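You operate a simulated robot arm through the tools that you are given. There is no shell and no other tool. Be economical: measure what you need, move in short steps, check, and stop when the job is done.

The job below is to be done with a simulated robot arm. You get a single attempt, and the scene is never put back.

JOB
Take the foam block on the long steel bench and put it away on the shelf under the near table. Put the MID grey foam block from the white bench on the open table and the small grey foam block on top of the sealed carton there. Put the red case on the shelf under the long white bench. Turn the yellow panel knob to +2. Shut the back yellow flap. Any order will do.
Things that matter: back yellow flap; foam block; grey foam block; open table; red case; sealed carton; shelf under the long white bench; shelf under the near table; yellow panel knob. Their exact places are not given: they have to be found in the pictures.

Only the result counts: the job must be done as asked and must still hold three seconds after the hand-in. Knocking over, shifting, dropping, spilling or breaking anything else fails it.

ROBOT AND FRAMES
A 7-joint arm with a two-finger parallel gripper on a trunk, on a base that drives. Base frame: it is fixed to the floor where the robot stands at the start and does not move with it; the origin is under the middle of the robot, x ahead of it, y to its left, z up. Units: m, rad, N and s.
With the tool pointing down near the work surface it reaches from about 0.28 to 0.72 m from the robot's upright axis, wherever it stands. Its first joint turns from -2.897 to 2.897 rad. Places, roughly: back yellow flap [-5.1, -1.1, 0.8]; foam block (11x8x5 cm) [0.7, 0, 0.9]; open table [-2.3, -2.6, 0.9]; red case (9x5x3 cm) [0.7, -3.4, 0.9]; sealed carton [0.75, 0.75, 1]; shelf under the long white bench [0.7, -2.4, 0.2]; shelf under the near table [-2.7, -2.8, 0.2]; yellow panel knob [-4.1, -1.6, 0.8]. Payload 1.57 kg.
The tool frame sits at the grasp point between the pads (the TCP): z along the fingers, y along the line on which they close. The tips reach 0.03 m beyond it. Largest opening 0.08 m; finger width 0.017, thickness 0.012; the body of the gripper, 0.04 by 0.082 m, starts 0.08 m behind the TCP.
Orientation is that of the tool frame in the base frame, as a unit quaternion [x, y, z, w]. With the fingers straight down and closing along the base's y, the tool's x points along the base's -x, its y along +y and its z along -z.

CONTROLS
- The arm moves only by the tool move_arm. Its argument "targets" is a list that holds one entry, the list of rows, each a list of 7 numbers: the shift along the tool's x, y, z in cm, then the turn, a rotation vector about the tool's x, y, z in rad, then the gripper command, from -1 (shut) to 1 (fully open), values between in proportion. In form: [[[dx, dy, dz, ax, ay, az, fingers], ...]]. A call has 1 to 10 rows; each row is the pose to reach, as a shift and turn from the pose commanded when the call began, along the tool's axes at that moment. Each row takes 0.2 s and may step no farther than 0.05 m and 0.15 rad from the row before; otherwise, or with a gripper value out of range, the whole call is refused. Where a pose cannot be reached the arm comes as near as it can. A force on the tool above 40 N (or 10 N above the force at the start of the call, whichever is more), or a blocked arm, ends the call early, and 0.2 s more pass. The fingers move at their own pace (about 0.072 m/s each) and stop on an object; they squeeze with about 32 N. The grip force told is the motor's: it shows also when the fingers shut on nothing. Time passes only in rows, and 0.2 s behind the last, so rows that repeat a pose let the fingers close. The reply holds the time, the measured pose of the TCP, the force on the tool along the base axes, the opening and the grip force, in the units named above and with some noise, with the torque about the TCP (base axes, N m) and any sound that the robot's microphone picked up.
- Cameras (640 x 400 px; columns grow to the right, rows downward): "scene" is now at [0.0014, 0.1475, 1.6124]; the picture's right is [0.10, -1.00, 0.00], its down [-0.68, -0.07, -0.73] and it looks along [0.73, 0.07, -0.68] (base axes); focal length 259 px, centre (320, 200). "wrist" rides on the gripper at [0.072, -0.007, -0.122] in the tool frame; the picture's right is [0.09, 1.00, 0.00], its down [-0.84, 0.08, -0.54] and it looks along [-0.54, 0.05, 0.84] (tool axes); focal length 238 px, centre (320, 200).
- camera(camera): a new picture of that camera. No time passes.
- slide_trunk(by): slides the trunk up (or, below 0, down) by that many m; the arm and the scene camera ride with it, the base frame stays. It gives what a move gives, with no picture.
- roll_base(legs): drives the robot by 1 to 6 legs, each [ahead, left, turn to the left] in m, m and rad, along the robot's own axes; the way and the turn of a leg run together, so that a leg with both is an arc; at most 1.5 m and 3.142 rad a leg. The arm and the cameras ride along, it lands a little off, and it stops where it bumps. It gives what a move gives.
- head_to(pan, tilt): turns the head with the scene camera to pan (to the left, within 1.501 rad either way) and tilt (down, from -0.506 to 1.204), counted from straight ahead of the robot. It gives what a move gives.
- probe_pixels(camera, pixels): for up to 12 pixels [column, row] of the newest picture of that camera ("zoom" is the newest enlarged one), the place [x, y, z] in the base frame of the surface seen there, good to about 0.002 m. No time passes.
- zoom(camera, box): a new picture of the part [left, top, right, bottom] of that camera's present view, enlarged. No time passes.
- job_done(): hands the job in; it is judged then, once.

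Go step by step. Measure first, check grasps and placings, and put right what went wrong. The budget is 110 turns and 78 pictures, counting those below and the enlarged ones. Unless the task says otherwise, let go and move clear before handing in, and close with one line.

The tools are called after ">>>" as name(argument=value, ...) on one line, values as JSON. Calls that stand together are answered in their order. move_arm: Moves the arm, as the interface text tells. Its arguments: {"type":"object","properties":{"targets":{"type":"array"}},"required":["targets"]} The other tools are called the same way: slide_trunk (by) slides the trunk up or down; roll_base (legs) drives the base; head_to (pan, tilt) turns the head that bears the scene camera; camera (camera) takes a picture; probe_pixels (camera, pixels) gives the place of the surface under pixels of a picture; zoom (camera, box) takes an enlarged picture of a part of a camera's view; job_done () hands the job in.

At the start:

```text
time_s: 0.0
position: [0.2545, 0.3179, 1.1698]
ee_rot: [0.001, 1.0, 0.0, 0.0]
contact_force: [0.4, 0.2, 0.2]
wrist_torque: [0.05, -0.02, 0.0]
opening: 0.08
finger_force: 0.0
trunk travel left (down, up): [-0.425, 0.055]
robot x, y, heading: [-0.0, 0.0011, -0.006]
head pan, tilt: [0.096, 0.754]
```

scene: 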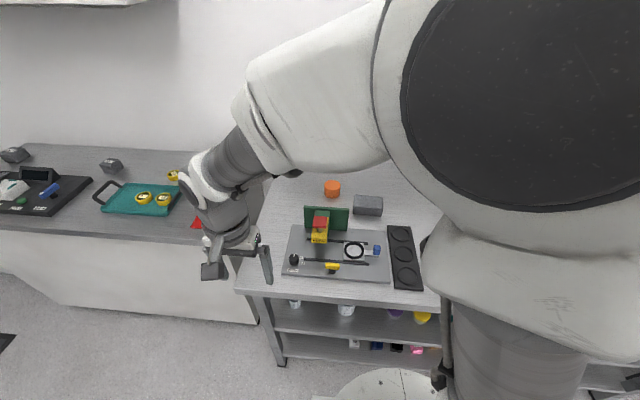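
wrist: 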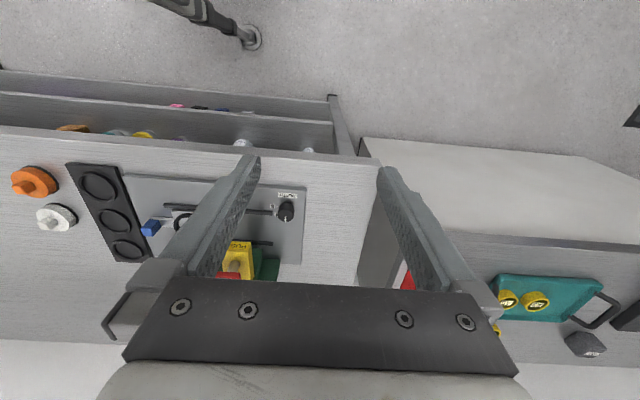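

The scene shows a grey block at about (368,205) on the bench ahead and further small grey blocks to the left at (15,155) and (110,165). I'll look around with the head first.

>>> head_to(pan=0.9, tilt=0.6)

>>> probe_pixels(camera="scene", pixels=[[368, 200], [368, 210], [332, 188], [15, 153], [110, 163], [330, 250], [400, 285], [250, 290]])

```text
time_s: 1.1
position: [0.2562, 0.3178, 1.1691]
ee_rot: [-0.001, 1.0, 0.0, 0.0]
contact_force: [-0.1, -0.7, 0.1]
wrist_torque: [0.02, 0.03, 0.01]
opening: 0.08
finger_force: 0.0
trunk travel left (down, up): [-0.425, 0.055]
robot x, y, heading: [0.0035, 0.0021, -0.0]
head pan, tilt: [0.901, 0.6]
```

```text
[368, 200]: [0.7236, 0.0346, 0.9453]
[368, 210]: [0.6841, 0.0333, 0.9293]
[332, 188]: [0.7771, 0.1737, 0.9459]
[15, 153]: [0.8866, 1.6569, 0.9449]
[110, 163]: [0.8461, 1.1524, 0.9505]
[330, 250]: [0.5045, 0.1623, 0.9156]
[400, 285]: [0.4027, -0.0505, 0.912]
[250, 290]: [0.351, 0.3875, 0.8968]
```

>>> camera(camera="scene")

>>> head_to(pan=-0.9, tilt=0.6)

>>> camera(camera="scene")

```text
75 pictures are left
```

scene: 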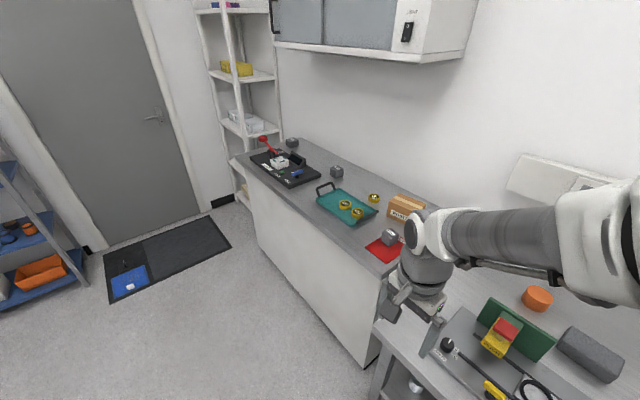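

```text
time_s: 2.9
position: [0.2553, 0.3173, 1.1699]
ee_rot: [0.001, 1.0, 0.001, 0.0]
contact_force: [-0.5, -0.1, 0.2]
wrist_torque: [0.01, -0.02, 0.0]
opening: 0.0799
finger_force: 0.1
trunk travel left (down, up): [-0.425, 0.055]
robot x, y, heading: [0.0006, -0.0001, -0.007]
head pan, tilt: [-0.901, 0.6]
```

```text
74 pictures are left
```

scene: 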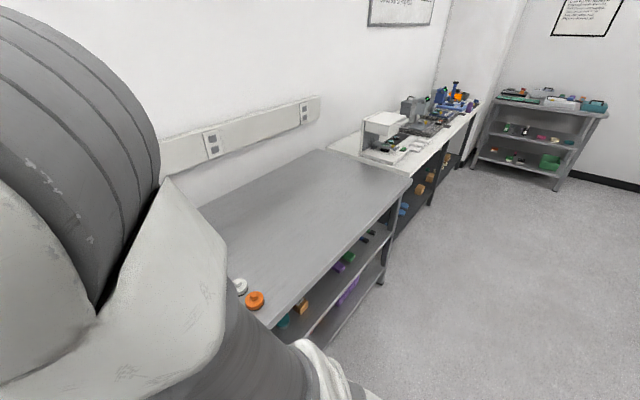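

There are three grey blocks on the left bench at (291,142), (337,172), (388,236). Zooming in on those, and probing the right side.

>>> probe_pixels(camera="scene", pixels=[[540, 103], [550, 130], [540, 180], [480, 160], [600, 115], [430, 135], [455, 97], [400, 185], [385, 280], [325, 160], [385, 155], [350, 285]])

>>> zoom(camera="scene", box=[320, 60, 620, 220])

>>> head_to(pan=0.9, tilt=0.6)

>>> zoom(camera="scene", box=[230, 110, 450, 280])

>>> probe_pixels(camera="scene", pixels=[[292, 140], [337, 169], [388, 233], [400, 205], [388, 244]])

```text
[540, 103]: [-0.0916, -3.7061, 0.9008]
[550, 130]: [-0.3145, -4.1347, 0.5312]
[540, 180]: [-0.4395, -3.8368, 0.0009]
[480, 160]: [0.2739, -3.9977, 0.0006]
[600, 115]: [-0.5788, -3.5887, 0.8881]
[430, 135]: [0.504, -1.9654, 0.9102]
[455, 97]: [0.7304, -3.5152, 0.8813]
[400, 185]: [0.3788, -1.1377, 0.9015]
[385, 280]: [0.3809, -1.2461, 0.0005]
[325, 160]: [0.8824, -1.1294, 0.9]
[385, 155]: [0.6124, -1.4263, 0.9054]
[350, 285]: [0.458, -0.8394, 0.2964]
```

```text
2.13 times, centred on (470, 140) of scene
```

zoom: 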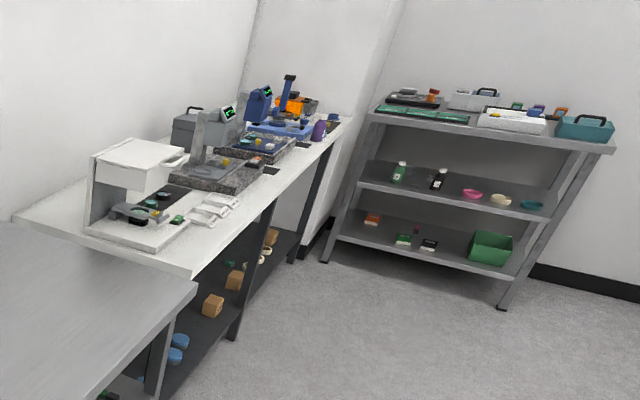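

```text
time_s: 4.7
position: [0.2552, 0.3168, 1.17]
ee_rot: [-0.001, 1.0, 0.0, 0.0]
contact_force: [-0.3, 0.7, 0.1]
wrist_torque: [-0.01, 0.01, 0.01]
opening: 0.0802
finger_force: 0.0
trunk travel left (down, up): [-0.425, 0.055]
robot x, y, heading: [0.0015, 0.0007, 0.0]
head pan, tilt: [0.901, 0.6]
```

```text
2.35 times, centred on (340, 195) of scene
```

zoom: 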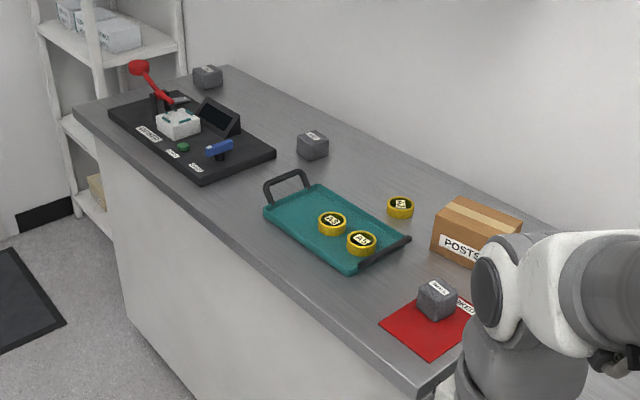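

```text
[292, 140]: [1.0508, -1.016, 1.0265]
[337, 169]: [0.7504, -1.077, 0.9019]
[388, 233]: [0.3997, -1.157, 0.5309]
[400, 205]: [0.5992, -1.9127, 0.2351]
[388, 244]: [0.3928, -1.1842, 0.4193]
```

The blocks carry labels; I'll zoom on each.

>>> zoom(camera="scene", box=[280, 130, 350, 180])

>>> zoom(camera="scene", box=[360, 190, 430, 250])

>>> camera(camera="scene")

>>> probe_pixels(camera="scene", pixels=[[292, 140], [337, 169], [388, 233], [388, 242], [400, 198], [415, 200], [400, 215], [337, 175], [350, 225], [335, 350]])

```text
8.00 times, centred on (315, 155) of scene
```

zoom: 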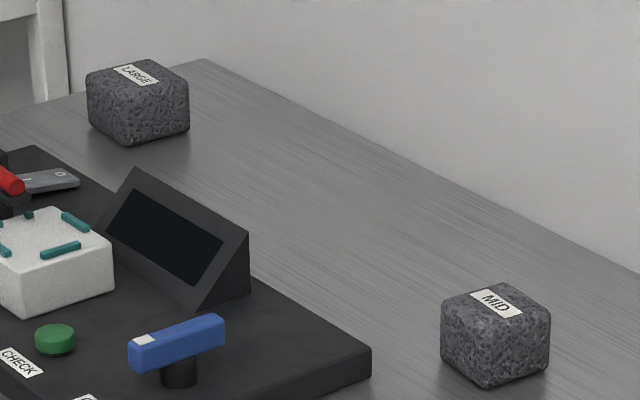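

```text
6.67 times, centred on (395, 220) of scene
```

zoom: 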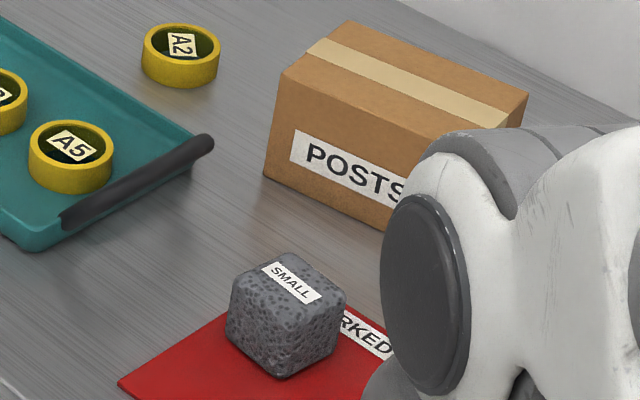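

```text
69 pictures are left
```

scene: 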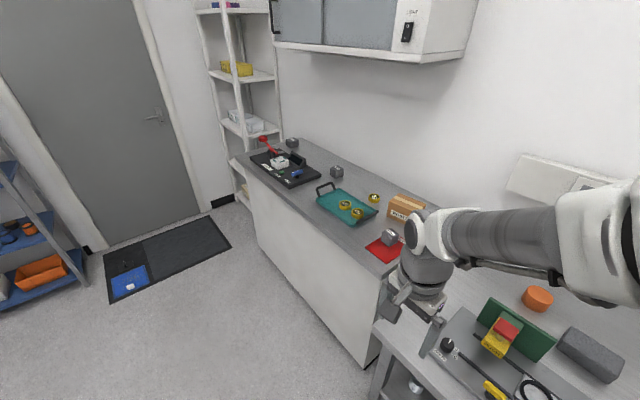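

```text
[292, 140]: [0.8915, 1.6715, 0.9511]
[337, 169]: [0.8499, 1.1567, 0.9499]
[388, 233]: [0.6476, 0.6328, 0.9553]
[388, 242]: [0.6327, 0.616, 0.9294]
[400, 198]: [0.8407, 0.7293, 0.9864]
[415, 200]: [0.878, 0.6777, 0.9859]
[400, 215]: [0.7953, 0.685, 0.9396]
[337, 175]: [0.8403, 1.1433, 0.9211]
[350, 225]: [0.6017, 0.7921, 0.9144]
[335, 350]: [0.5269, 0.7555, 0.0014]
```

Labels read: SMALL on the red mat (0.65,0.63), MID at (0.85,1.16), carton top at z≈0.987 near (0.83,0.72). I drive left to stand in front of the small block and carton.

>>> roll_base(legs=[[0, 0.72, 0], [0.16, 0, 0]])

>>> head_to(pan=0.0, tilt=0.8)

>>> camera(camera="scene")

>>> camera(camera="wrist")

```text
time_s: 11.8
position: [0.4186, 1.0349, 1.1696]
ee_rot: [0.004, 1.0, 0.0, 0.0]
contact_force: [0.8, 0.3, 0.0]
wrist_torque: [0.01, 0.0, -0.01]
opening: 0.0802
finger_force: 0.1
trunk travel left (down, up): [-0.425, 0.055]
robot x, y, heading: [0.1637, 0.72, -0.007]
head pan, tilt: [0.901, 0.6]
```

```text
time_s: 13.0
position: [0.4178, 1.0353, 1.1699]
ee_rot: [0.004, 1.0, -0.001, -0.001]
contact_force: [-1.0, -0.8, -0.5]
wrist_torque: [-0.04, -0.01, 0.03]
opening: 0.0801
finger_force: 0.1
trunk travel left (down, up): [-0.425, 0.055]
robot x, y, heading: [0.1618, 0.7165, -0.006]
head pan, tilt: [0.0, 0.799]
```

```text
68 pictures are left
```

scene: 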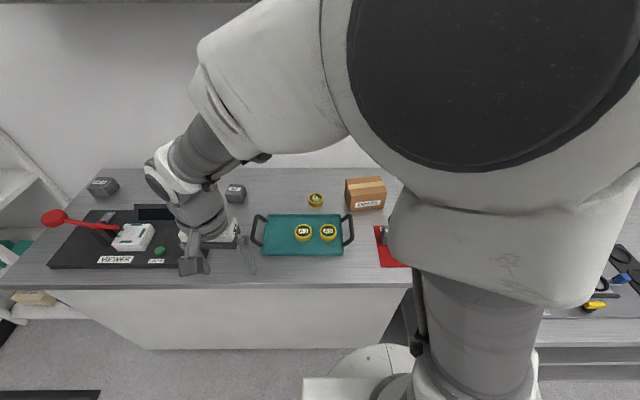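

```text
67 pictures are left
```

wrist: 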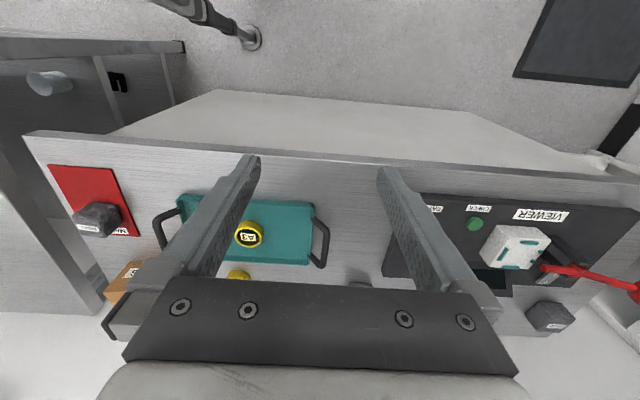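

I'll probe the small block, in the wrist view (98,215), and the carton in both views.

>>> zoom(camera="wrist", box=[40, 150, 200, 300])

>>> zoom(camera="scene", box=[330, 160, 430, 270])

>>> probe_pixels(camera="scene", pixels=[[350, 183], [382, 181], [384, 193], [349, 197], [366, 187], [365, 206], [385, 203]])

```text
2.67 times, centred on (120, 225) of wrist
```

zoom: 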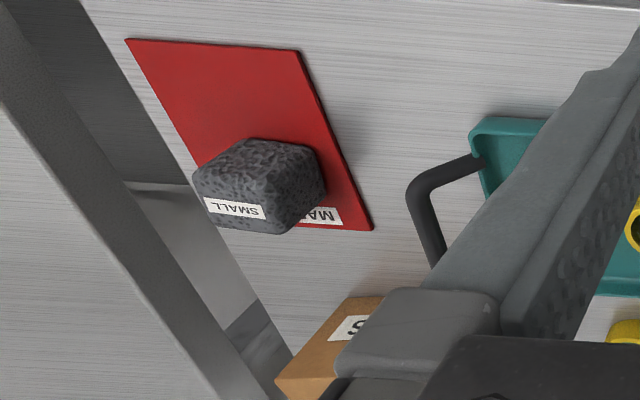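

```text
3.64 times, centred on (380, 215) of scene
```

zoom: 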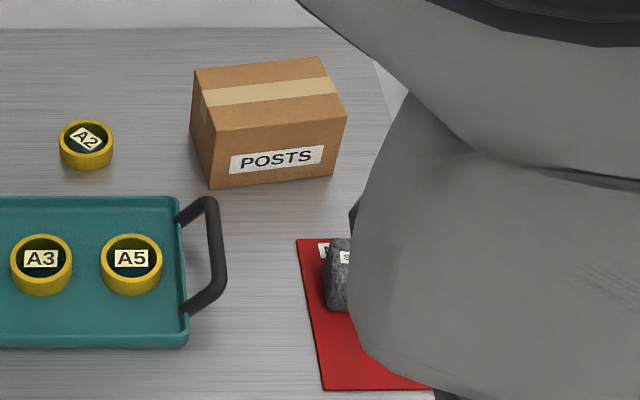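

```text
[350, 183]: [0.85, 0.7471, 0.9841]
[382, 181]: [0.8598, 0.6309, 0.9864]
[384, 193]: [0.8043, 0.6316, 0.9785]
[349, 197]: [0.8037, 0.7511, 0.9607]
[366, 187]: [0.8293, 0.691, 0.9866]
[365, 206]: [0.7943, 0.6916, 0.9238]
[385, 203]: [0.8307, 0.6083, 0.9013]
```

Carton top spans about x 0.795–0.86, y 0.62–0.76, z 0.986. I move the arm at height toward the small block to view it.

>>> move_arm(targets=[[[-1.2, -4.4, 0, 0, 0, 0, 1], [-2.5, -8.8, 0, 0, 0, 0, 1], [-3.7, -13.2, 0, 0, 0, 0, 1], [-5, -17.6, 0, 0, 0, 0, 1], [-6.2, -22, 0, 0, 0, 0, 1], [-7.5, -26.4, 0, 0, 0, 0, 1], [-8.7, -30.8, 0, 0, 0, 0, 1], [-10, -35.2, 0, 0, 0, 0, 1], [-11.2, -39.5, 0, 0, 0, 0, 1]]])

>>> camera(camera="wrist")

```text
time_s: 15.0
position: [0.5285, 0.6383, 1.1693]
ee_rot: [0.002, 1.0, 0.001, 0.0]
contact_force: [-0.6, 0.1, -0.5]
wrist_torque: [0.0, -0.01, 0.01]
opening: 0.0801
finger_force: 0.0
trunk travel left (down, up): [-0.425, 0.055]
robot x, y, heading: [0.1617, 0.718, -0.011]
head pan, tilt: [0.0, 0.799]
```

```text
64 pictures are left
```

wrist: 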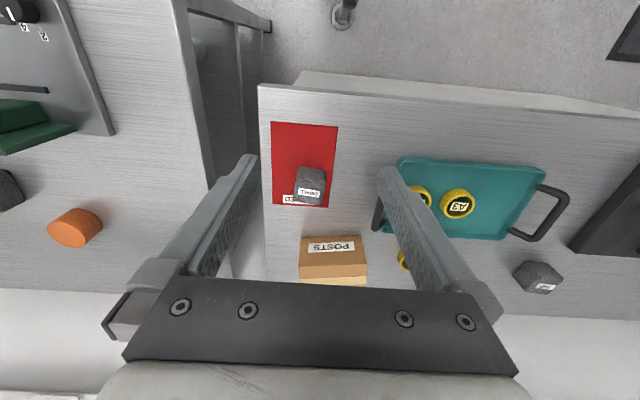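

The block is at (310,185) in the wrist view. Probing its faces.

>>> zoom(camera="wrist", box=[265, 150, 375, 290])

>>> probe_pixels(camera="wrist", pixels=[[298, 180], [323, 180], [310, 168], [310, 185], [300, 200], [323, 200], [302, 260], [364, 258], [302, 276], [364, 276], [330, 265]])

```text
2.86 times, centred on (320, 220) of wrist
```

zoom: 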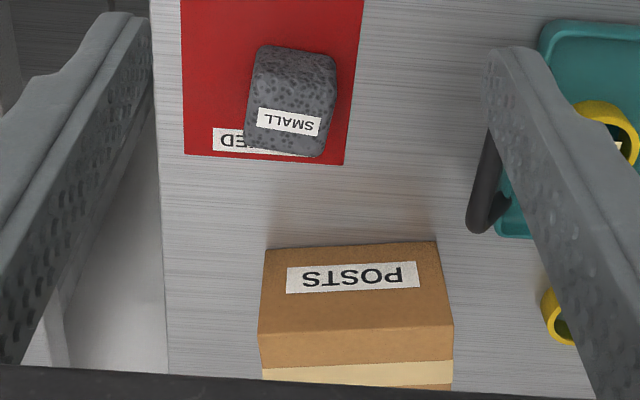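

```text
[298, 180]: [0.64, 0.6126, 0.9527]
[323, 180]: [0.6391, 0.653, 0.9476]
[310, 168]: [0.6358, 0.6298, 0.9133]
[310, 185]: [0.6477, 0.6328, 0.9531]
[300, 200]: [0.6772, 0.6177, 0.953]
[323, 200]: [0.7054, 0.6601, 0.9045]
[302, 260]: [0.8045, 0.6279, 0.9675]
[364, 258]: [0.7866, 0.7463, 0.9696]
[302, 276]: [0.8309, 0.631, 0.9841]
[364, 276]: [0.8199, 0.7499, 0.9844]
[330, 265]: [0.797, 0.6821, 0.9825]
```

Block centre ≈ (0.659,0.634), top 0.953, slightly turned. I go over it and descend to TCP z≈0.94 with open fingers.

>>> move_arm(targets=[[[-4.4, -0.1, 0, 0, 0, 0.04, 1], [-8.8, -0.3, 0, 0, 0, 0.08, 1], [-13, -0.4, 0, 0, 0, 0.12, 1], [-13, -0.4, 4.7, 0, 0, 0.12, 1], [-13, -0.4, 9.4, 0, 0, 0.12, 1], [-13, -0.4, 14, 0, 0, 0.12, 1]]])

>>> camera(camera="wrist")

```text
time_s: 16.4
position: [0.6578, 0.636, 1.0292]
ee_rot: [0.063, 0.998, 0.0, 0.0]
contact_force: [-0.7, 0.0, -0.1]
wrist_torque: [0.02, 0.01, 0.03]
opening: 0.0799
finger_force: 0.1
trunk travel left (down, up): [-0.425, 0.055]
robot x, y, heading: [0.1611, 0.7199, -0.006]
head pan, tilt: [0.0, 0.799]
```

```text
62 pictures are left
```

wrist: 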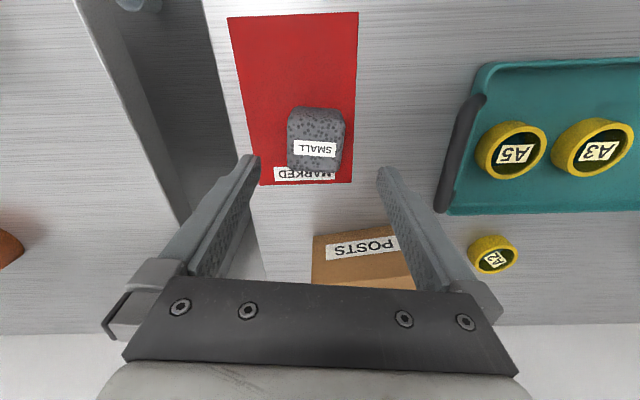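

The block is square to the tool now. Descend and close.

>>> move_arm(targets=[[[0, 0, 4.5, 0, 0, 0, 1], [0, 0, 8.9, 0, 0, 0, 1], [0, 0, 8.9, 0, 0, 0, -1], [0, 0, 8.9, 0, 0, 0, -1], [0, 0, 8.9, 0, 0, 0, -1], [0, 0, 8.9, 0, 0, 0, -1]]])

```text
time_s: 17.8
position: [0.6577, 0.6372, 0.9427]
ee_rot: [0.064, 0.998, 0.0, 0.0]
contact_force: [0.4, 0.9, 0.2]
wrist_torque: [0.01, -0.01, 0.02]
opening: 0.0484
finger_force: 31.7
trunk travel left (down, up): [-0.425, 0.055]
robot x, y, heading: [0.1583, 0.7186, -0.006]
head pan, tilt: [0.0, 0.799]
```

Grasp holds at 4.84 cm. Lift 14 cm and carry over the carton centre (0.83,0.69), turning to align.

>>> move_arm(targets=[[[0, 0, -4.7, 0, 0, 0, -1], [0, 0, -9.4, 0, 0, 0, -1], [0, 0, -14, 0, 0, 0, -1], [-4.1, 1.9, -14, 0, 0, -0.05, -1], [-8.2, 3.7, -14, 0, 0, -0.1, -1], [-12.3, 5.6, -14, 0, 0, -0.15, -1], [-16.4, 7.4, -14, 0, 0, -0.2, -1], [-16.4, 7.4, -14, 0, 0, -0.2, -1]]])

>>> camera(camera="wrist")

>>> zoom(camera="scene", box=[330, 130, 450, 220])

```text
time_s: 19.6
position: [0.8277, 0.6872, 1.0793]
ee_rot: [-0.038, 0.999, 0.0, 0.0]
contact_force: [0.2, 0.0, 0.1]
wrist_torque: [0.0, 0.01, 0.01]
opening: 0.0486
finger_force: 31.8
trunk travel left (down, up): [-0.425, 0.055]
robot x, y, heading: [0.1604, 0.7165, -0.003]
head pan, tilt: [0.0, 0.799]
```

```text
61 pictures are left
```

wrist: 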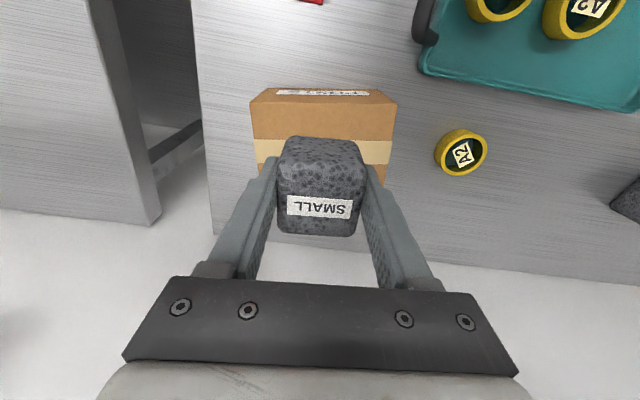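

```text
4.44 times, centred on (390, 175) of scene
```

zoom: 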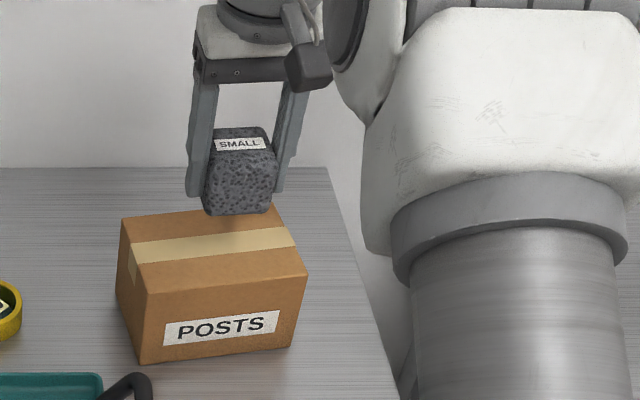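

Over the carton; I check the tape (the carton's centre line) and top corners by probe before lowering.

>>> probe_pixels(camera="zoom", pixels=[[215, 243], [150, 252], [280, 237], [124, 222], [150, 290], [300, 270], [220, 278], [190, 216]])

```text
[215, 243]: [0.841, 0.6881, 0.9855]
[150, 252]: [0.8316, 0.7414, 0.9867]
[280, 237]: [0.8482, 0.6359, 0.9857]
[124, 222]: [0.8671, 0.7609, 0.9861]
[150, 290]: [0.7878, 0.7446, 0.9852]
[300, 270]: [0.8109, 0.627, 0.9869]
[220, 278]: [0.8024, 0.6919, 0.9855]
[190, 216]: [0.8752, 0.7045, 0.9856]
```

Centre is ≈ (0.84,0.69). Shift 1 cm ahead and lower to z≈1.025.

>>> move_arm(targets=[[[-1.0, 0.2, 0, 0, 0, 0, -1], [-1.0, 0.2, 3, 0, 0, 0, -1], [-1.0, 0.2, 4.8, 0, 0, 0, -1], [-1.0, 0.2, 5.4, 0, 0, 0, -1]]])

```text
time_s: 20.6
position: [0.8396, 0.69, 1.0262]
ee_rot: [-0.037, 0.999, 0.0, 0.0]
contact_force: [-0.4, -0.3, 0.0]
wrist_torque: [-0.01, -0.01, 0.0]
opening: 0.0481
finger_force: 31.4
trunk travel left (down, up): [-0.425, 0.055]
robot x, y, heading: [0.1575, 0.72, -0.011]
head pan, tilt: [0.0, 0.799]
```

>>> move_arm(targets=[[[0, 0, 0.2, 0, 0, 0, -1], [0, 0, 0.4, 0, 0, 0, -1]]])

>>> zoom(camera="scene", box=[330, 130, 450, 220])

```text
time_s: 21.2
position: [0.8403, 0.6904, 1.0225]
ee_rot: [-0.036, 0.999, 0.0, 0.002]
contact_force: [-0.7, 1.0, 3.1]
wrist_torque: [0.02, -0.08, 0.01]
opening: 0.0483
finger_force: 32.1
trunk travel left (down, up): [-0.425, 0.055]
robot x, y, heading: [0.1614, 0.7235, -0.011]
head pan, tilt: [0.0, 0.799]
```

```text
4.44 times, centred on (390, 175) of scene
```

zoom: 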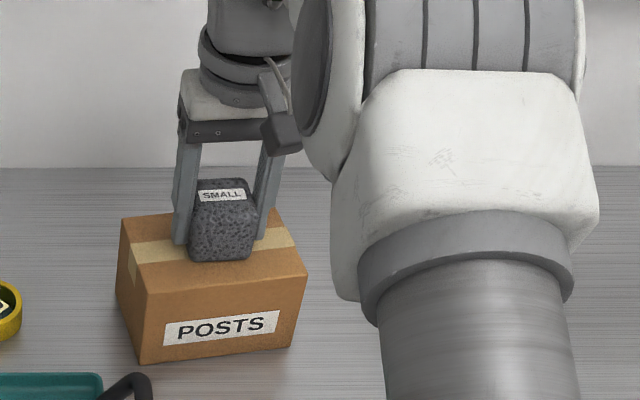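

Contact (3 N): block rests on the carton. Release and lift.

>>> move_arm(targets=[[[0, 0, 0.3, 0, 0, 0, 0.3], [0, 0, 0.3, 0, 0, 0, 1], [0, 0, -4, 0, 0, 0, 1], [0, 0, -8.5, 0, 0, 0, 1], [0, 0, -13, 0, 0, 0, 1], [4.5, 0, -14, 0, 0, 0.05, 1], [9, 0, -14, 0, 0, 0.09, 1], [13.5, 0, -14, 0, 0, 0.09, 1], [17.5, 0, -14, 0, 0, 0.09, 1]]])

>>> zoom(camera="scene", box=[330, 130, 450, 220])

```text
time_s: 23.2
position: [0.6636, 0.6785, 1.1625]
ee_rot: [0.01, 1.0, 0.0, 0.001]
contact_force: [-0.4, 0.1, 0.5]
wrist_torque: [0.0, 0.0, 0.05]
opening: 0.0798
finger_force: 0.1
trunk travel left (down, up): [-0.425, 0.055]
robot x, y, heading: [0.1635, 0.7212, -0.004]
head pan, tilt: [0.0, 0.799]
```

```text
4.44 times, centred on (390, 175) of scene
```

zoom: 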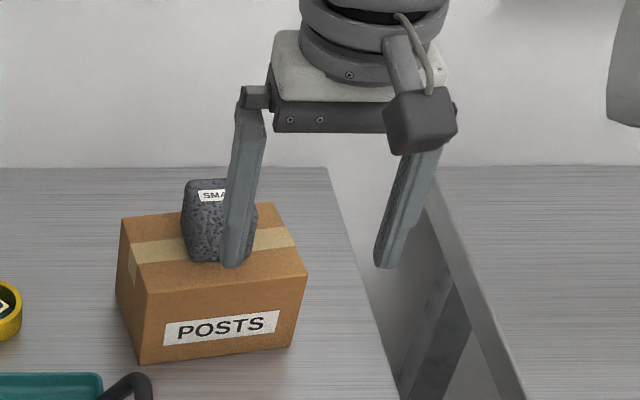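

Small block sits on the carton. Now drive left toward MID.

>>> roll_base(legs=[[0.0, 0.42, 0], [0.03, 0, 0]])

>>> camera(camera="wrist")

```text
time_s: 27.4
position: [0.6981, 1.0876, 1.1621]
ee_rot: [0.012, 1.0, -0.001, 0.0]
contact_force: [0.7, 0.9, 0.2]
wrist_torque: [0.0, 0.0, 0.0]
opening: 0.0801
finger_force: 0.1
trunk travel left (down, up): [-0.425, 0.055]
robot x, y, heading: [0.1963, 1.1324, -0.02]
head pan, tilt: [0.0, 0.799]
```

```text
57 pictures are left
```

wrist: 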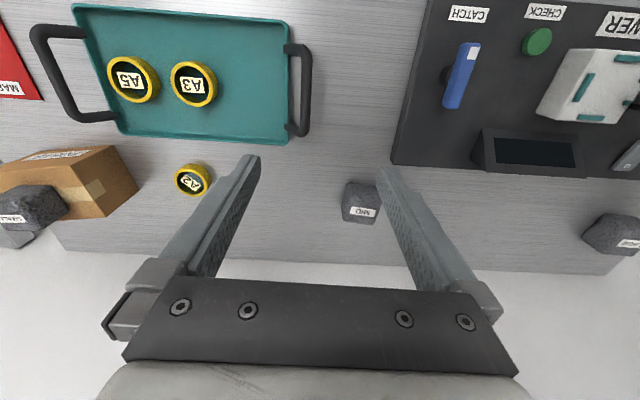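

>>> probe_pixels(camera="wrist", pixels=[[348, 190], [374, 192], [345, 212], [372, 218], [360, 203], [360, 184], [480, 165], [300, 100]])

>>> zoom(camera="wrist", box=[320, 160, 400, 240])

```text
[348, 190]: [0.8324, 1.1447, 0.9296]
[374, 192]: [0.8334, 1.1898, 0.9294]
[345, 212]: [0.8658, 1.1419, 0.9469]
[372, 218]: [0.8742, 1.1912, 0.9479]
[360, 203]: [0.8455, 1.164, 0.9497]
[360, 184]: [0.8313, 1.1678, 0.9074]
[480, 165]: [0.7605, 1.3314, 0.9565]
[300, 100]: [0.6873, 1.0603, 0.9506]
```

```text
5.00 times, centred on (360, 200) of wrist
```

zoom: 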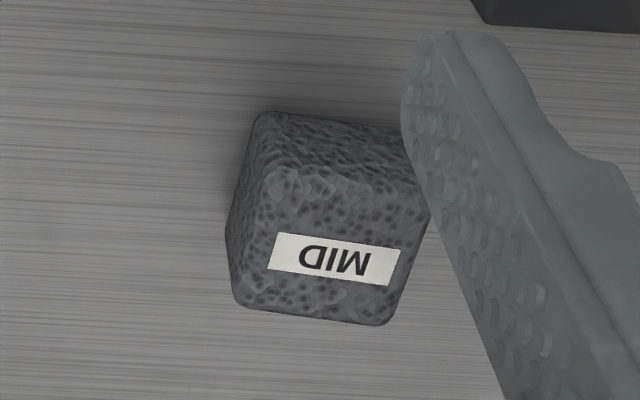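

MID centre ≈ (0.856,1.167), turned ≈0.15 rad. Move over it and part-descend.

>>> move_arm(targets=[[[-4, 2.1, 0, 0, 0, 0.04, 1], [-8, 4.2, 0, 0, 0, 0.08, 1], [-12, 6.3, 0, 0, 0, 0.12, 1], [-15.6, 8.3, 0, 0, 0, 0.15, 1], [-15.6, 8.3, 4.5, 0, 0, 0.15, 1], [-15.6, 8.3, 9, 0, 0, 0.15, 1], [-15.6, 8.3, 13, 0, 0, 0.15, 1]]])

>>> camera(camera="wrist")

```text
time_s: 29.0
position: [0.8578, 1.1689, 1.0332]
ee_rot: [0.087, 0.996, 0.0, 0.001]
contact_force: [0.5, -0.5, -0.9]
wrist_torque: [-0.02, 0.0, -0.01]
opening: 0.0799
finger_force: 0.1
trunk travel left (down, up): [-0.425, 0.055]
robot x, y, heading: [0.199, 1.1328, -0.014]
head pan, tilt: [0.0, 0.799]
```

```text
55 pictures are left
```

wrist: 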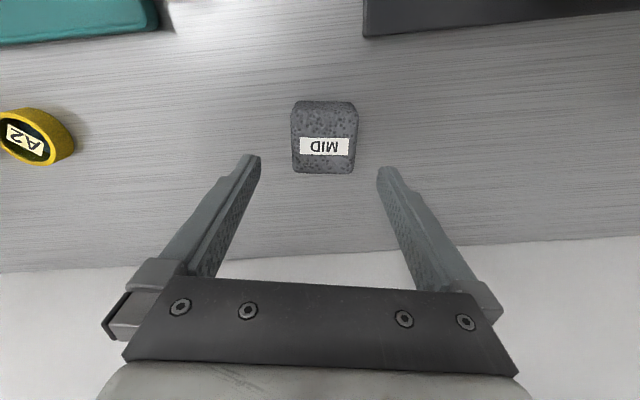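

Well aligned; descend and grip.

>>> move_arm(targets=[[[0, 0, 4.7, 0, 0, 0, 1], [0, 0, 9.4, 0, 0, 0, 1], [0, 0, 9.4, 0, 0, 0, -1], [0, 0, 9.4, 0, 0, 0, -1], [0, 0, 9.4, 0, 0, 0, -1], [0, 0, 9.4, 0, 0, 0, -1]]])

>>> move_arm(targets=[[[0, 0, -4.7, 0, 0, 0, -1], [0, 0, -9.4, 0, 0, 0, -1], [0, 0, -14, 0, 0, 0, -1], [0, 0, -18.7, 0, 0, 0, -1], [0, 0, -23, 0, 0, 0, -1], [4.5, 0, -23, 0, 0, 0, -1], [9, 0, -23, 0, 0, 0, -1], [13.5, 0, -23, 0, 0, 0, -1], [18, 0, -23, 0, 0, 0, -1], [22.5, 0, -23, 0, 0, 0, -1]]])

```text
time_s: 30.4
position: [0.8571, 1.1675, 0.9394]
ee_rot: [0.088, 0.996, 0.0, 0.0]
contact_force: [0.2, -0.9, -0.1]
wrist_torque: [0.0, -0.02, -0.01]
opening: 0.0589
finger_force: 31.7
trunk travel left (down, up): [-0.425, 0.055]
robot x, y, heading: [0.1952, 1.1334, -0.016]
head pan, tilt: [0.0, 0.799]
```

```text
time_s: 32.6
position: [0.6335, 1.2056, 1.1681]
ee_rot: [0.087, 0.996, 0.0, 0.001]
contact_force: [0.7, -0.6, 0.4]
wrist_torque: [0.01, 0.02, 0.0]
opening: 0.059
finger_force: 31.4
trunk travel left (down, up): [-0.425, 0.055]
robot x, y, heading: [0.1954, 1.1349, -0.018]
head pan, tilt: [0.0, 0.799]
```

MID is held (5.9 cm). Retract, back away from the bench, and turn to look at the rest of the room.

>>> move_arm(targets=[[[4.5, 0, 0, 0, 0, 0, -1], [9, 0, 0, 0, 0, 0, -1], [12, 0, 0, 0, 0, 0, -1]]])

>>> roll_base(legs=[[-0.7, 0, 0], [0, 0, -2.2]])

>>> head_to(pan=-0.3, tilt=0.45)

>>> camera(camera="scene")

>>> head_to(pan=0.8, tilt=0.45)

>>> camera(camera="scene")

```text
time_s: 33.4
position: [0.5188, 1.2263, 1.1698]
ee_rot: [0.088, 0.996, 0.0, 0.0]
contact_force: [1.3, 0.7, 0.7]
wrist_torque: [0.02, 0.01, 0.0]
opening: 0.0588
finger_force: 31.6
trunk travel left (down, up): [-0.425, 0.055]
robot x, y, heading: [0.1942, 1.1349, -0.016]
head pan, tilt: [0.0, 0.799]
```

```text
time_s: 45.5
position: [-0.6195, 0.8278, 1.1687]
ee_rot: [0.926, 0.377, 0.0, 0.001]
contact_force: [-0.3, -0.1, 0.1]
wrist_torque: [0.03, 0.0, 0.0]
opening: 0.0587
finger_force: 31.9
trunk travel left (down, up): [-0.425, 0.055]
robot x, y, heading: [-0.5072, 1.1438, -2.207]
head pan, tilt: [0.0, 0.799]
```

```text
time_s: 46.3
position: [-0.6203, 0.8275, 1.1682]
ee_rot: [0.926, 0.378, 0.001, 0.0]
contact_force: [0.0, 0.0, -0.3]
wrist_torque: [0.0, 0.02, 0.02]
opening: 0.0586
finger_force: 32.0
trunk travel left (down, up): [-0.425, 0.055]
robot x, y, heading: [-0.5058, 1.1455, -2.206]
head pan, tilt: [-0.3, 0.45]
```

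```text
54 pictures are left
```

scene: 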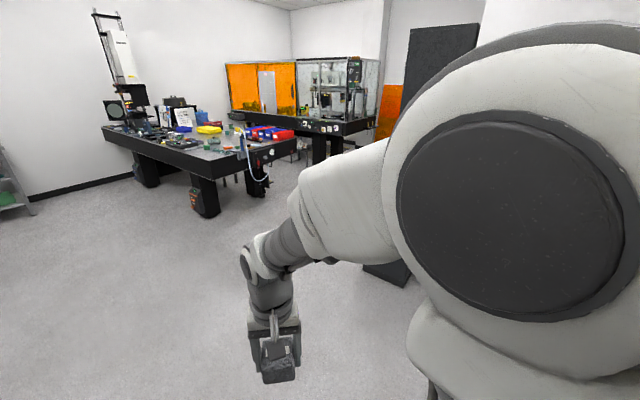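

```text
time_s: 47.6
position: [-0.6197, 0.8275, 1.168]
ee_rot: [0.926, 0.377, 0.0, 0.0]
contact_force: [-0.6, -0.6, 0.2]
wrist_torque: [0.0, 0.03, 0.02]
opening: 0.0586
finger_force: 31.8
trunk travel left (down, up): [-0.425, 0.055]
robot x, y, heading: [-0.5041, 1.1436, -2.206]
head pan, tilt: [0.799, 0.45]
```

```text
53 pictures are left
```

scene: 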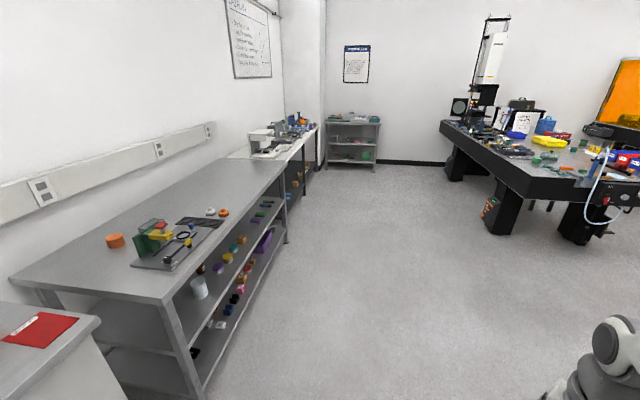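

The black table ahead is at the given "open table" place. Zoom for detail and probe.

>>> zoom(camera="scene", box=[430, 60, 640, 260])

>>> probe_pixels(camera="scene", pixels=[[445, 123], [520, 178], [630, 185], [570, 160], [500, 205], [575, 220], [545, 200], [470, 165], [535, 130], [575, 175]])

>>> head_to(pan=-0.3, tilt=0.45)

>>> zoom(camera="scene", box=[90, 40, 400, 220])

>>> probe_pixels(camera="zoom", pixels=[[30, 200], [225, 255], [420, 205], [260, 210], [240, 330], [500, 185], [590, 180], [320, 120], [540, 130], [410, 280], [180, 230]])

```text
2.00 times, centred on (535, 160) of scene
```

zoom: 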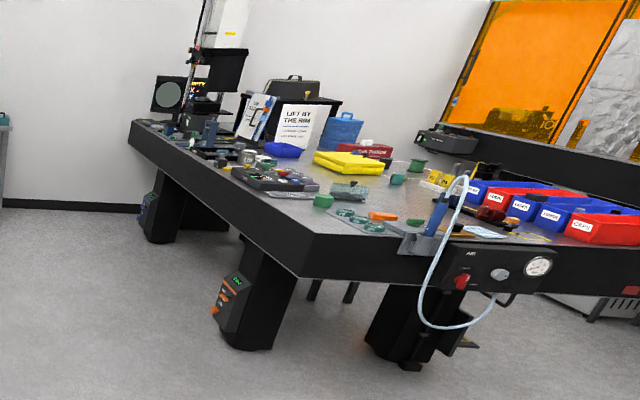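

```text
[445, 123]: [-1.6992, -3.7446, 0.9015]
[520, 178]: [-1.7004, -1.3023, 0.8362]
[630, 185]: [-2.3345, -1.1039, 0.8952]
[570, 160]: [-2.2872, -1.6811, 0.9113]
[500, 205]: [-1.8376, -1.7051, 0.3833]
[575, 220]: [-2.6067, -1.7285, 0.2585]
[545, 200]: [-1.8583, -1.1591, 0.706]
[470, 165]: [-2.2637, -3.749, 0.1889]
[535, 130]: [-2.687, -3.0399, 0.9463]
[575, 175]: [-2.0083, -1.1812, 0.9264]
```

```text
time_s: 48.9
position: [-0.6198, 0.829, 1.1678]
ee_rot: [0.926, 0.377, 0.0, 0.0]
contact_force: [-1.2, 0.2, -0.2]
wrist_torque: [0.01, -0.01, 0.0]
opening: 0.0584
finger_force: 31.8
trunk travel left (down, up): [-0.425, 0.055]
robot x, y, heading: [-0.5069, 1.1446, -2.21]
head pan, tilt: [-0.3, 0.45]
```

```text
2.06 times, centred on (245, 130) of scene
```

zoom: 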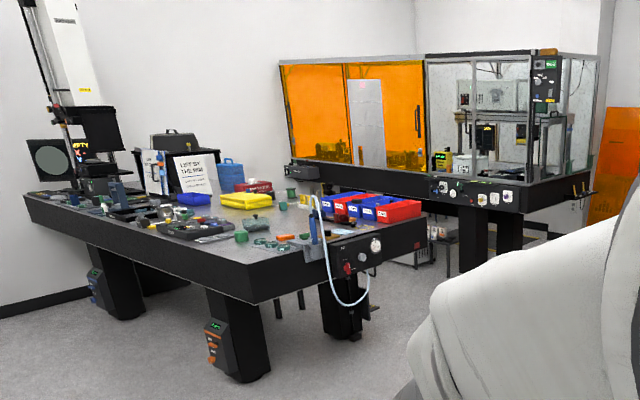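

```text
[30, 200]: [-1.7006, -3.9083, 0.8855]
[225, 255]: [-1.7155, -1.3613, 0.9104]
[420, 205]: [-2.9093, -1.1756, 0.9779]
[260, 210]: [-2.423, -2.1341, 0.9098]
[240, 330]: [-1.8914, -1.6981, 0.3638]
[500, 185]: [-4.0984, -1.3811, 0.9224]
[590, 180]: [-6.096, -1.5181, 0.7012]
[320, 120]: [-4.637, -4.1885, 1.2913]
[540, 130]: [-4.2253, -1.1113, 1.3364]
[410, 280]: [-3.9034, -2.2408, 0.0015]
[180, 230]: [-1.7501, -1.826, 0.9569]
```

The table top is at z≈0.91, x from -1.70 to about -2.95. I drive to its +x side with the MID block.

>>> roll_base(legs=[[1.216, 0.5, 0], [1.216, 0.5, 0], [0, 0, -0.93]])

>>> head_to(pan=0.35, tilt=0.6)

>>> camera(camera="scene")

```text
time_s: 68.3
position: [-1.5111, -1.5097, 1.1681]
ee_rot: [0.995, -0.096, -0.001, 0.001]
contact_force: [1.0, -0.1, 0.4]
wrist_torque: [0.03, -0.02, 0.03]
opening: 0.0583
finger_force: 31.9
trunk travel left (down, up): [-0.425, 0.055]
robot x, y, heading: [-1.1852, -1.4235, 3.103]
head pan, tilt: [-0.3, 0.45]
```

```text
time_s: 69.3
position: [-1.5112, -1.5109, 1.1693]
ee_rot: [0.995, -0.097, 0.0, 0.0]
contact_force: [0.7, -0.7, -0.2]
wrist_torque: [-0.02, 0.0, 0.0]
opening: 0.0587
finger_force: 31.7
trunk travel left (down, up): [-0.425, 0.055]
robot x, y, heading: [-1.1825, -1.425, 3.108]
head pan, tilt: [0.351, 0.6]
```

```text
50 pictures are left
```

scene: 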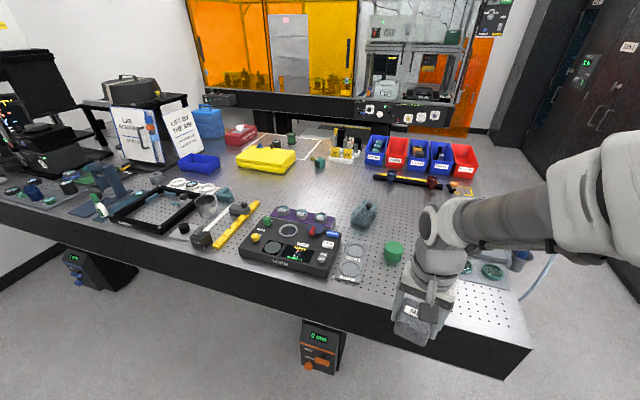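

Free space at about (385,285) on the table between the round discs and the gripper. Probing surrounding points.

>>> probe_pixels(camera="scene", pixels=[[375, 285], [395, 300], [400, 320], [355, 275], [393, 252], [380, 270], [490, 310], [460, 310], [520, 310], [470, 265], [440, 200], [340, 190]])

>>> camera(camera="wrist")

```text
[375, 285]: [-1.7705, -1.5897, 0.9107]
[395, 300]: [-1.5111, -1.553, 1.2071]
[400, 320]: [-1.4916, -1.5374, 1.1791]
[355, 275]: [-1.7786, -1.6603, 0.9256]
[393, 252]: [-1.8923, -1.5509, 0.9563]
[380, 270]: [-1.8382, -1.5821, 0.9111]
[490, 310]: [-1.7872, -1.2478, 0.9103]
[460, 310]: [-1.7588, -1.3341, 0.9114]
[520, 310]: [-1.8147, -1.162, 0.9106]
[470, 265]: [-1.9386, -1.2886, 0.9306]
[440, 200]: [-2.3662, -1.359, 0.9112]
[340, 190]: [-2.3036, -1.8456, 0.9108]
```

```text
49 pictures are left
```

wrist: 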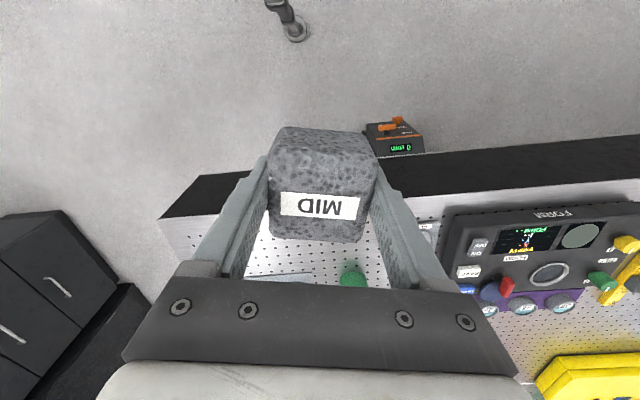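

>>> probe_pixels(camera="wrist", pixels=[[280, 272], [350, 272], [330, 250], [265, 255], [300, 262], [425, 235], [310, 280]])

>>> move_arm(targets=[[[-4.3, -0.2, 0, 0, 0, 0, -1], [-8.5, -0.4, 0, 0, 0, 0, -1], [-12.7, -0.6, 0, 0, 0, 0, -1], [-17, -0.8, 0, 0, 0, 0, -1], [-21.2, -1, 0, 0, 0, 0, -1], [-25.5, -1.2, 0, 0, 0, 0, -1], [-29.7, -1.4, 0, 0, 0, 0, -1]]])

>>> camera(camera="wrist")

```text
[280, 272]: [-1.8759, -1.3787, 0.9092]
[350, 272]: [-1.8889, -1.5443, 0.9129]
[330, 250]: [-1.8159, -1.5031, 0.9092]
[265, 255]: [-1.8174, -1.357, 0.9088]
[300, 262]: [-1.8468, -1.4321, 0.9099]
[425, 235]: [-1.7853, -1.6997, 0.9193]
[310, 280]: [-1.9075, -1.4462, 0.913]
```

```text
time_s: 70.9
position: [-1.7999, -1.4391, 1.17]
ee_rot: [0.995, -0.096, 0.001, 0.0]
contact_force: [0.1, -0.5, -0.5]
wrist_torque: [0.03, 0.0, -0.01]
opening: 0.0585
finger_force: 31.6
trunk travel left (down, up): [-0.425, 0.055]
robot x, y, heading: [-1.1846, -1.4247, 3.113]
head pan, tilt: [0.351, 0.6]
```

```text
48 pictures are left
```

wrist: 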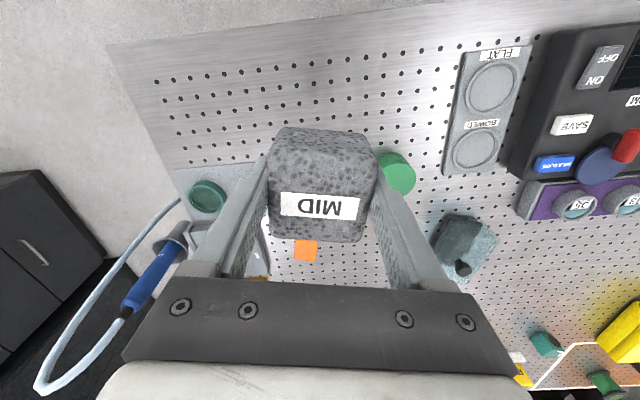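

Clear spot. Lower onto the table (z≈0.95).

>>> move_arm(targets=[[[1.5, 0, 4.5, 0, 0, 0, -1], [1.5, 0, 9, 0, 0, 0, -1], [1.5, 0, 13.5, 0, 0, 0, -1], [1.5, 0, 18, 0, 0, 0, -1], [1.5, 0, 20.5, 0, 0, 0, -1], [1.5, 0, 21.5, 0, 0, 0, -1], [1.5, 0, 21.8, 0, 0, 0, -1]]])

```text
time_s: 72.5
position: [-1.7856, -1.4419, 0.9506]
ee_rot: [0.995, -0.097, 0.0, 0.0]
contact_force: [-0.2, -0.1, -0.1]
wrist_torque: [-0.03, -0.01, -0.01]
opening: 0.0587
finger_force: 31.8
trunk travel left (down, up): [-0.425, 0.055]
robot x, y, heading: [-1.1834, -1.4267, 3.105]
head pan, tilt: [0.351, 0.6]
```

>>> move_arm(targets=[[[0, 0, 0.2, 0, 0, 0, -1], [0, 0, 0.4, 0, 0, 0, -1]]])

>>> zoom(camera="scene", box=[320, 200, 500, 340])

```text
time_s: 73.1
position: [-1.7849, -1.4421, 0.948]
ee_rot: [0.995, -0.096, -0.001, 0.0]
contact_force: [1.3, 0.2, 4.6]
wrist_torque: [0.06, -0.02, -0.02]
opening: 0.0585
finger_force: 32.1
trunk travel left (down, up): [-0.425, 0.055]
robot x, y, heading: [-1.1846, -1.4235, 3.107]
head pan, tilt: [0.351, 0.6]
```

```text
2.86 times, centred on (410, 270) of scene
```

zoom: 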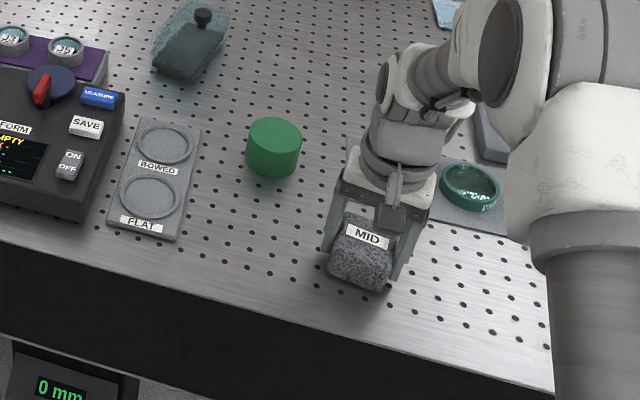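

Contact at 4.6 N. Release, rise, and pull back.

>>> move_arm(targets=[[[0, 0, 0.2, 0, 0, 0, 0.5], [0, 0, 0.2, 0, 0, 0, 1], [0, 0, -4, 0, 0, 0, 1], [0, 0, -8.5, 0, 0, 0, 1], [0, 0, -13, 0, 0, 0, 1], [0, 0, -17.5, 0, 0, 0, 1], [4.5, 0, -22, 0, 0, 0, 1], [9, 0, -22, 0, 0, 0, 1], [13.5, 0, -22, 0, 0, 0, 1], [18, 0, -22, 0, 0, 0, 1]]])

>>> zoom(camera="scene", box=[320, 180, 540, 340])

```text
refused: row 7 steps farther than a row can; nothing moved
```

```text
2.50 times, centred on (430, 260) of scene
```

zoom: 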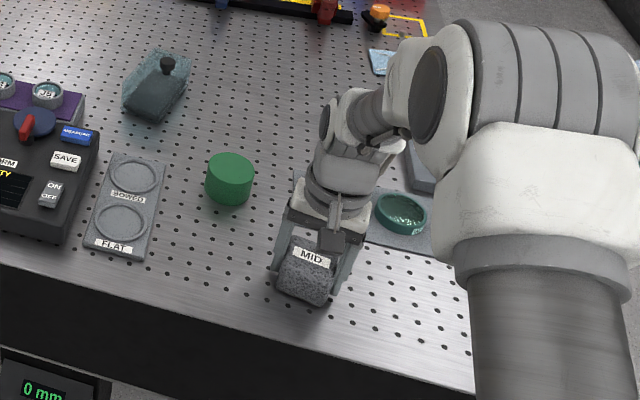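

>>> move_arm(targets=[[[0, 0, 0.2, 0, 0, 0, 0.5], [0, 0, 0.2, 0, 0, 0, 1], [0, 0, -4, 0, 0, 0, 1], [0, 0, -8.5, 0, 0, 0, 1], [0, 0, -13, 0, 0, 0, 1], [0, 0, -17.5, 0, 0, 0, 1], [0, 0, -22, 0, 0, 0, 1], [4.5, 0, -22, 0, 0, 0, 1], [9, 0, -22, 0, 0, 0, 1], [13.5, 0, -22, 0, 0, 0, 1]]])

>>> zoom(camera="scene", box=[320, 180, 540, 340])

```text
time_s: 75.3
position: [-1.6537, -1.4672, 1.1681]
ee_rot: [0.995, -0.097, -0.001, 0.001]
contact_force: [0.0, 0.9, -0.3]
wrist_torque: [0.01, 0.0, -0.01]
opening: 0.0797
finger_force: 0.0
trunk travel left (down, up): [-0.425, 0.055]
robot x, y, heading: [-1.1871, -1.4209, 3.11]
head pan, tilt: [0.351, 0.6]
```

```text
2.50 times, centred on (430, 260) of scene
```

zoom: 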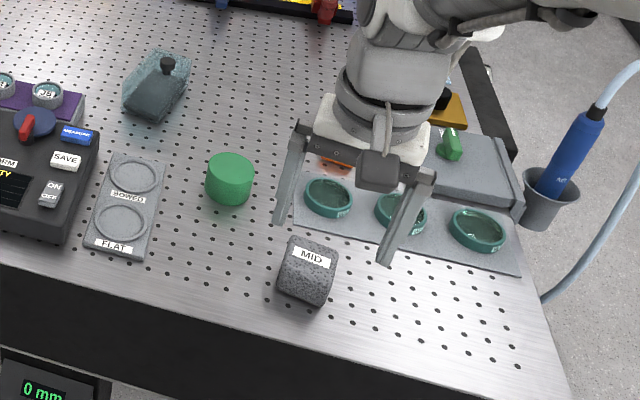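

MID is down. Now look at the enclosure's panel: head straight ahead.

>>> head_to(pan=0.05, tilt=0.3)

>>> camera(camera="scene")

```text
time_s: 76.1
position: [-1.6541, -1.4674, 1.1667]
ee_rot: [0.995, -0.097, 0.0, 0.0]
contact_force: [-0.5, -0.7, -0.9]
wrist_torque: [0.02, 0.01, 0.02]
opening: 0.0799
finger_force: 0.0
trunk travel left (down, up): [-0.425, 0.055]
robot x, y, heading: [-1.184, -1.4266, 3.106]
head pan, tilt: [0.051, 0.3]
```

```text
44 pictures are left
```

scene: 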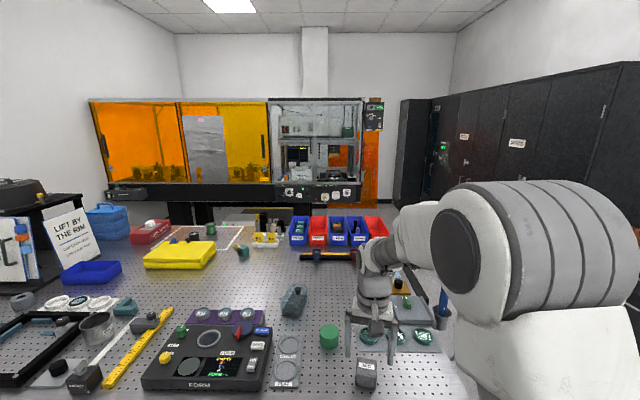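

>>> probe_pixels(camera="scene", pixels=[[520, 150], [415, 200], [440, 165], [290, 193], [350, 193], [310, 195], [370, 175], [150, 190], [600, 120]])

>>> zoom(camera="scene", box=[260, 90, 400, 215])

```text
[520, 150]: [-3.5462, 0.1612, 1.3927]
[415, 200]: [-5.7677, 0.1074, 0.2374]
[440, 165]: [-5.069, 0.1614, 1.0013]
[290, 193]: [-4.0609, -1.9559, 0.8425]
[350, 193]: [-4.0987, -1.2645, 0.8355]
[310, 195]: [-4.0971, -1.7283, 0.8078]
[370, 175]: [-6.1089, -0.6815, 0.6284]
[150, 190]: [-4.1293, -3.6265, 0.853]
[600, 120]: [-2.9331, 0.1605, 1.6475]
```

```text
3.20 times, centred on (330, 152) of scene
```

zoom: 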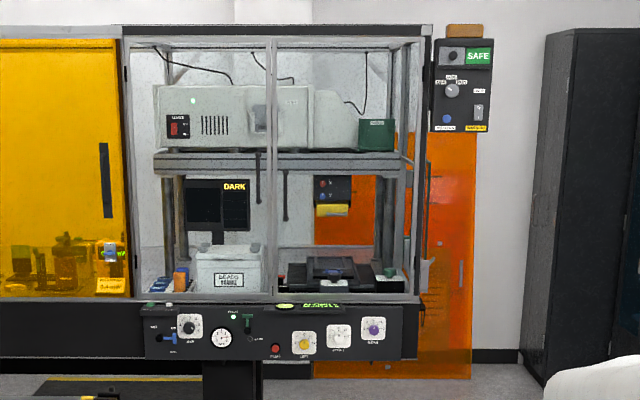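

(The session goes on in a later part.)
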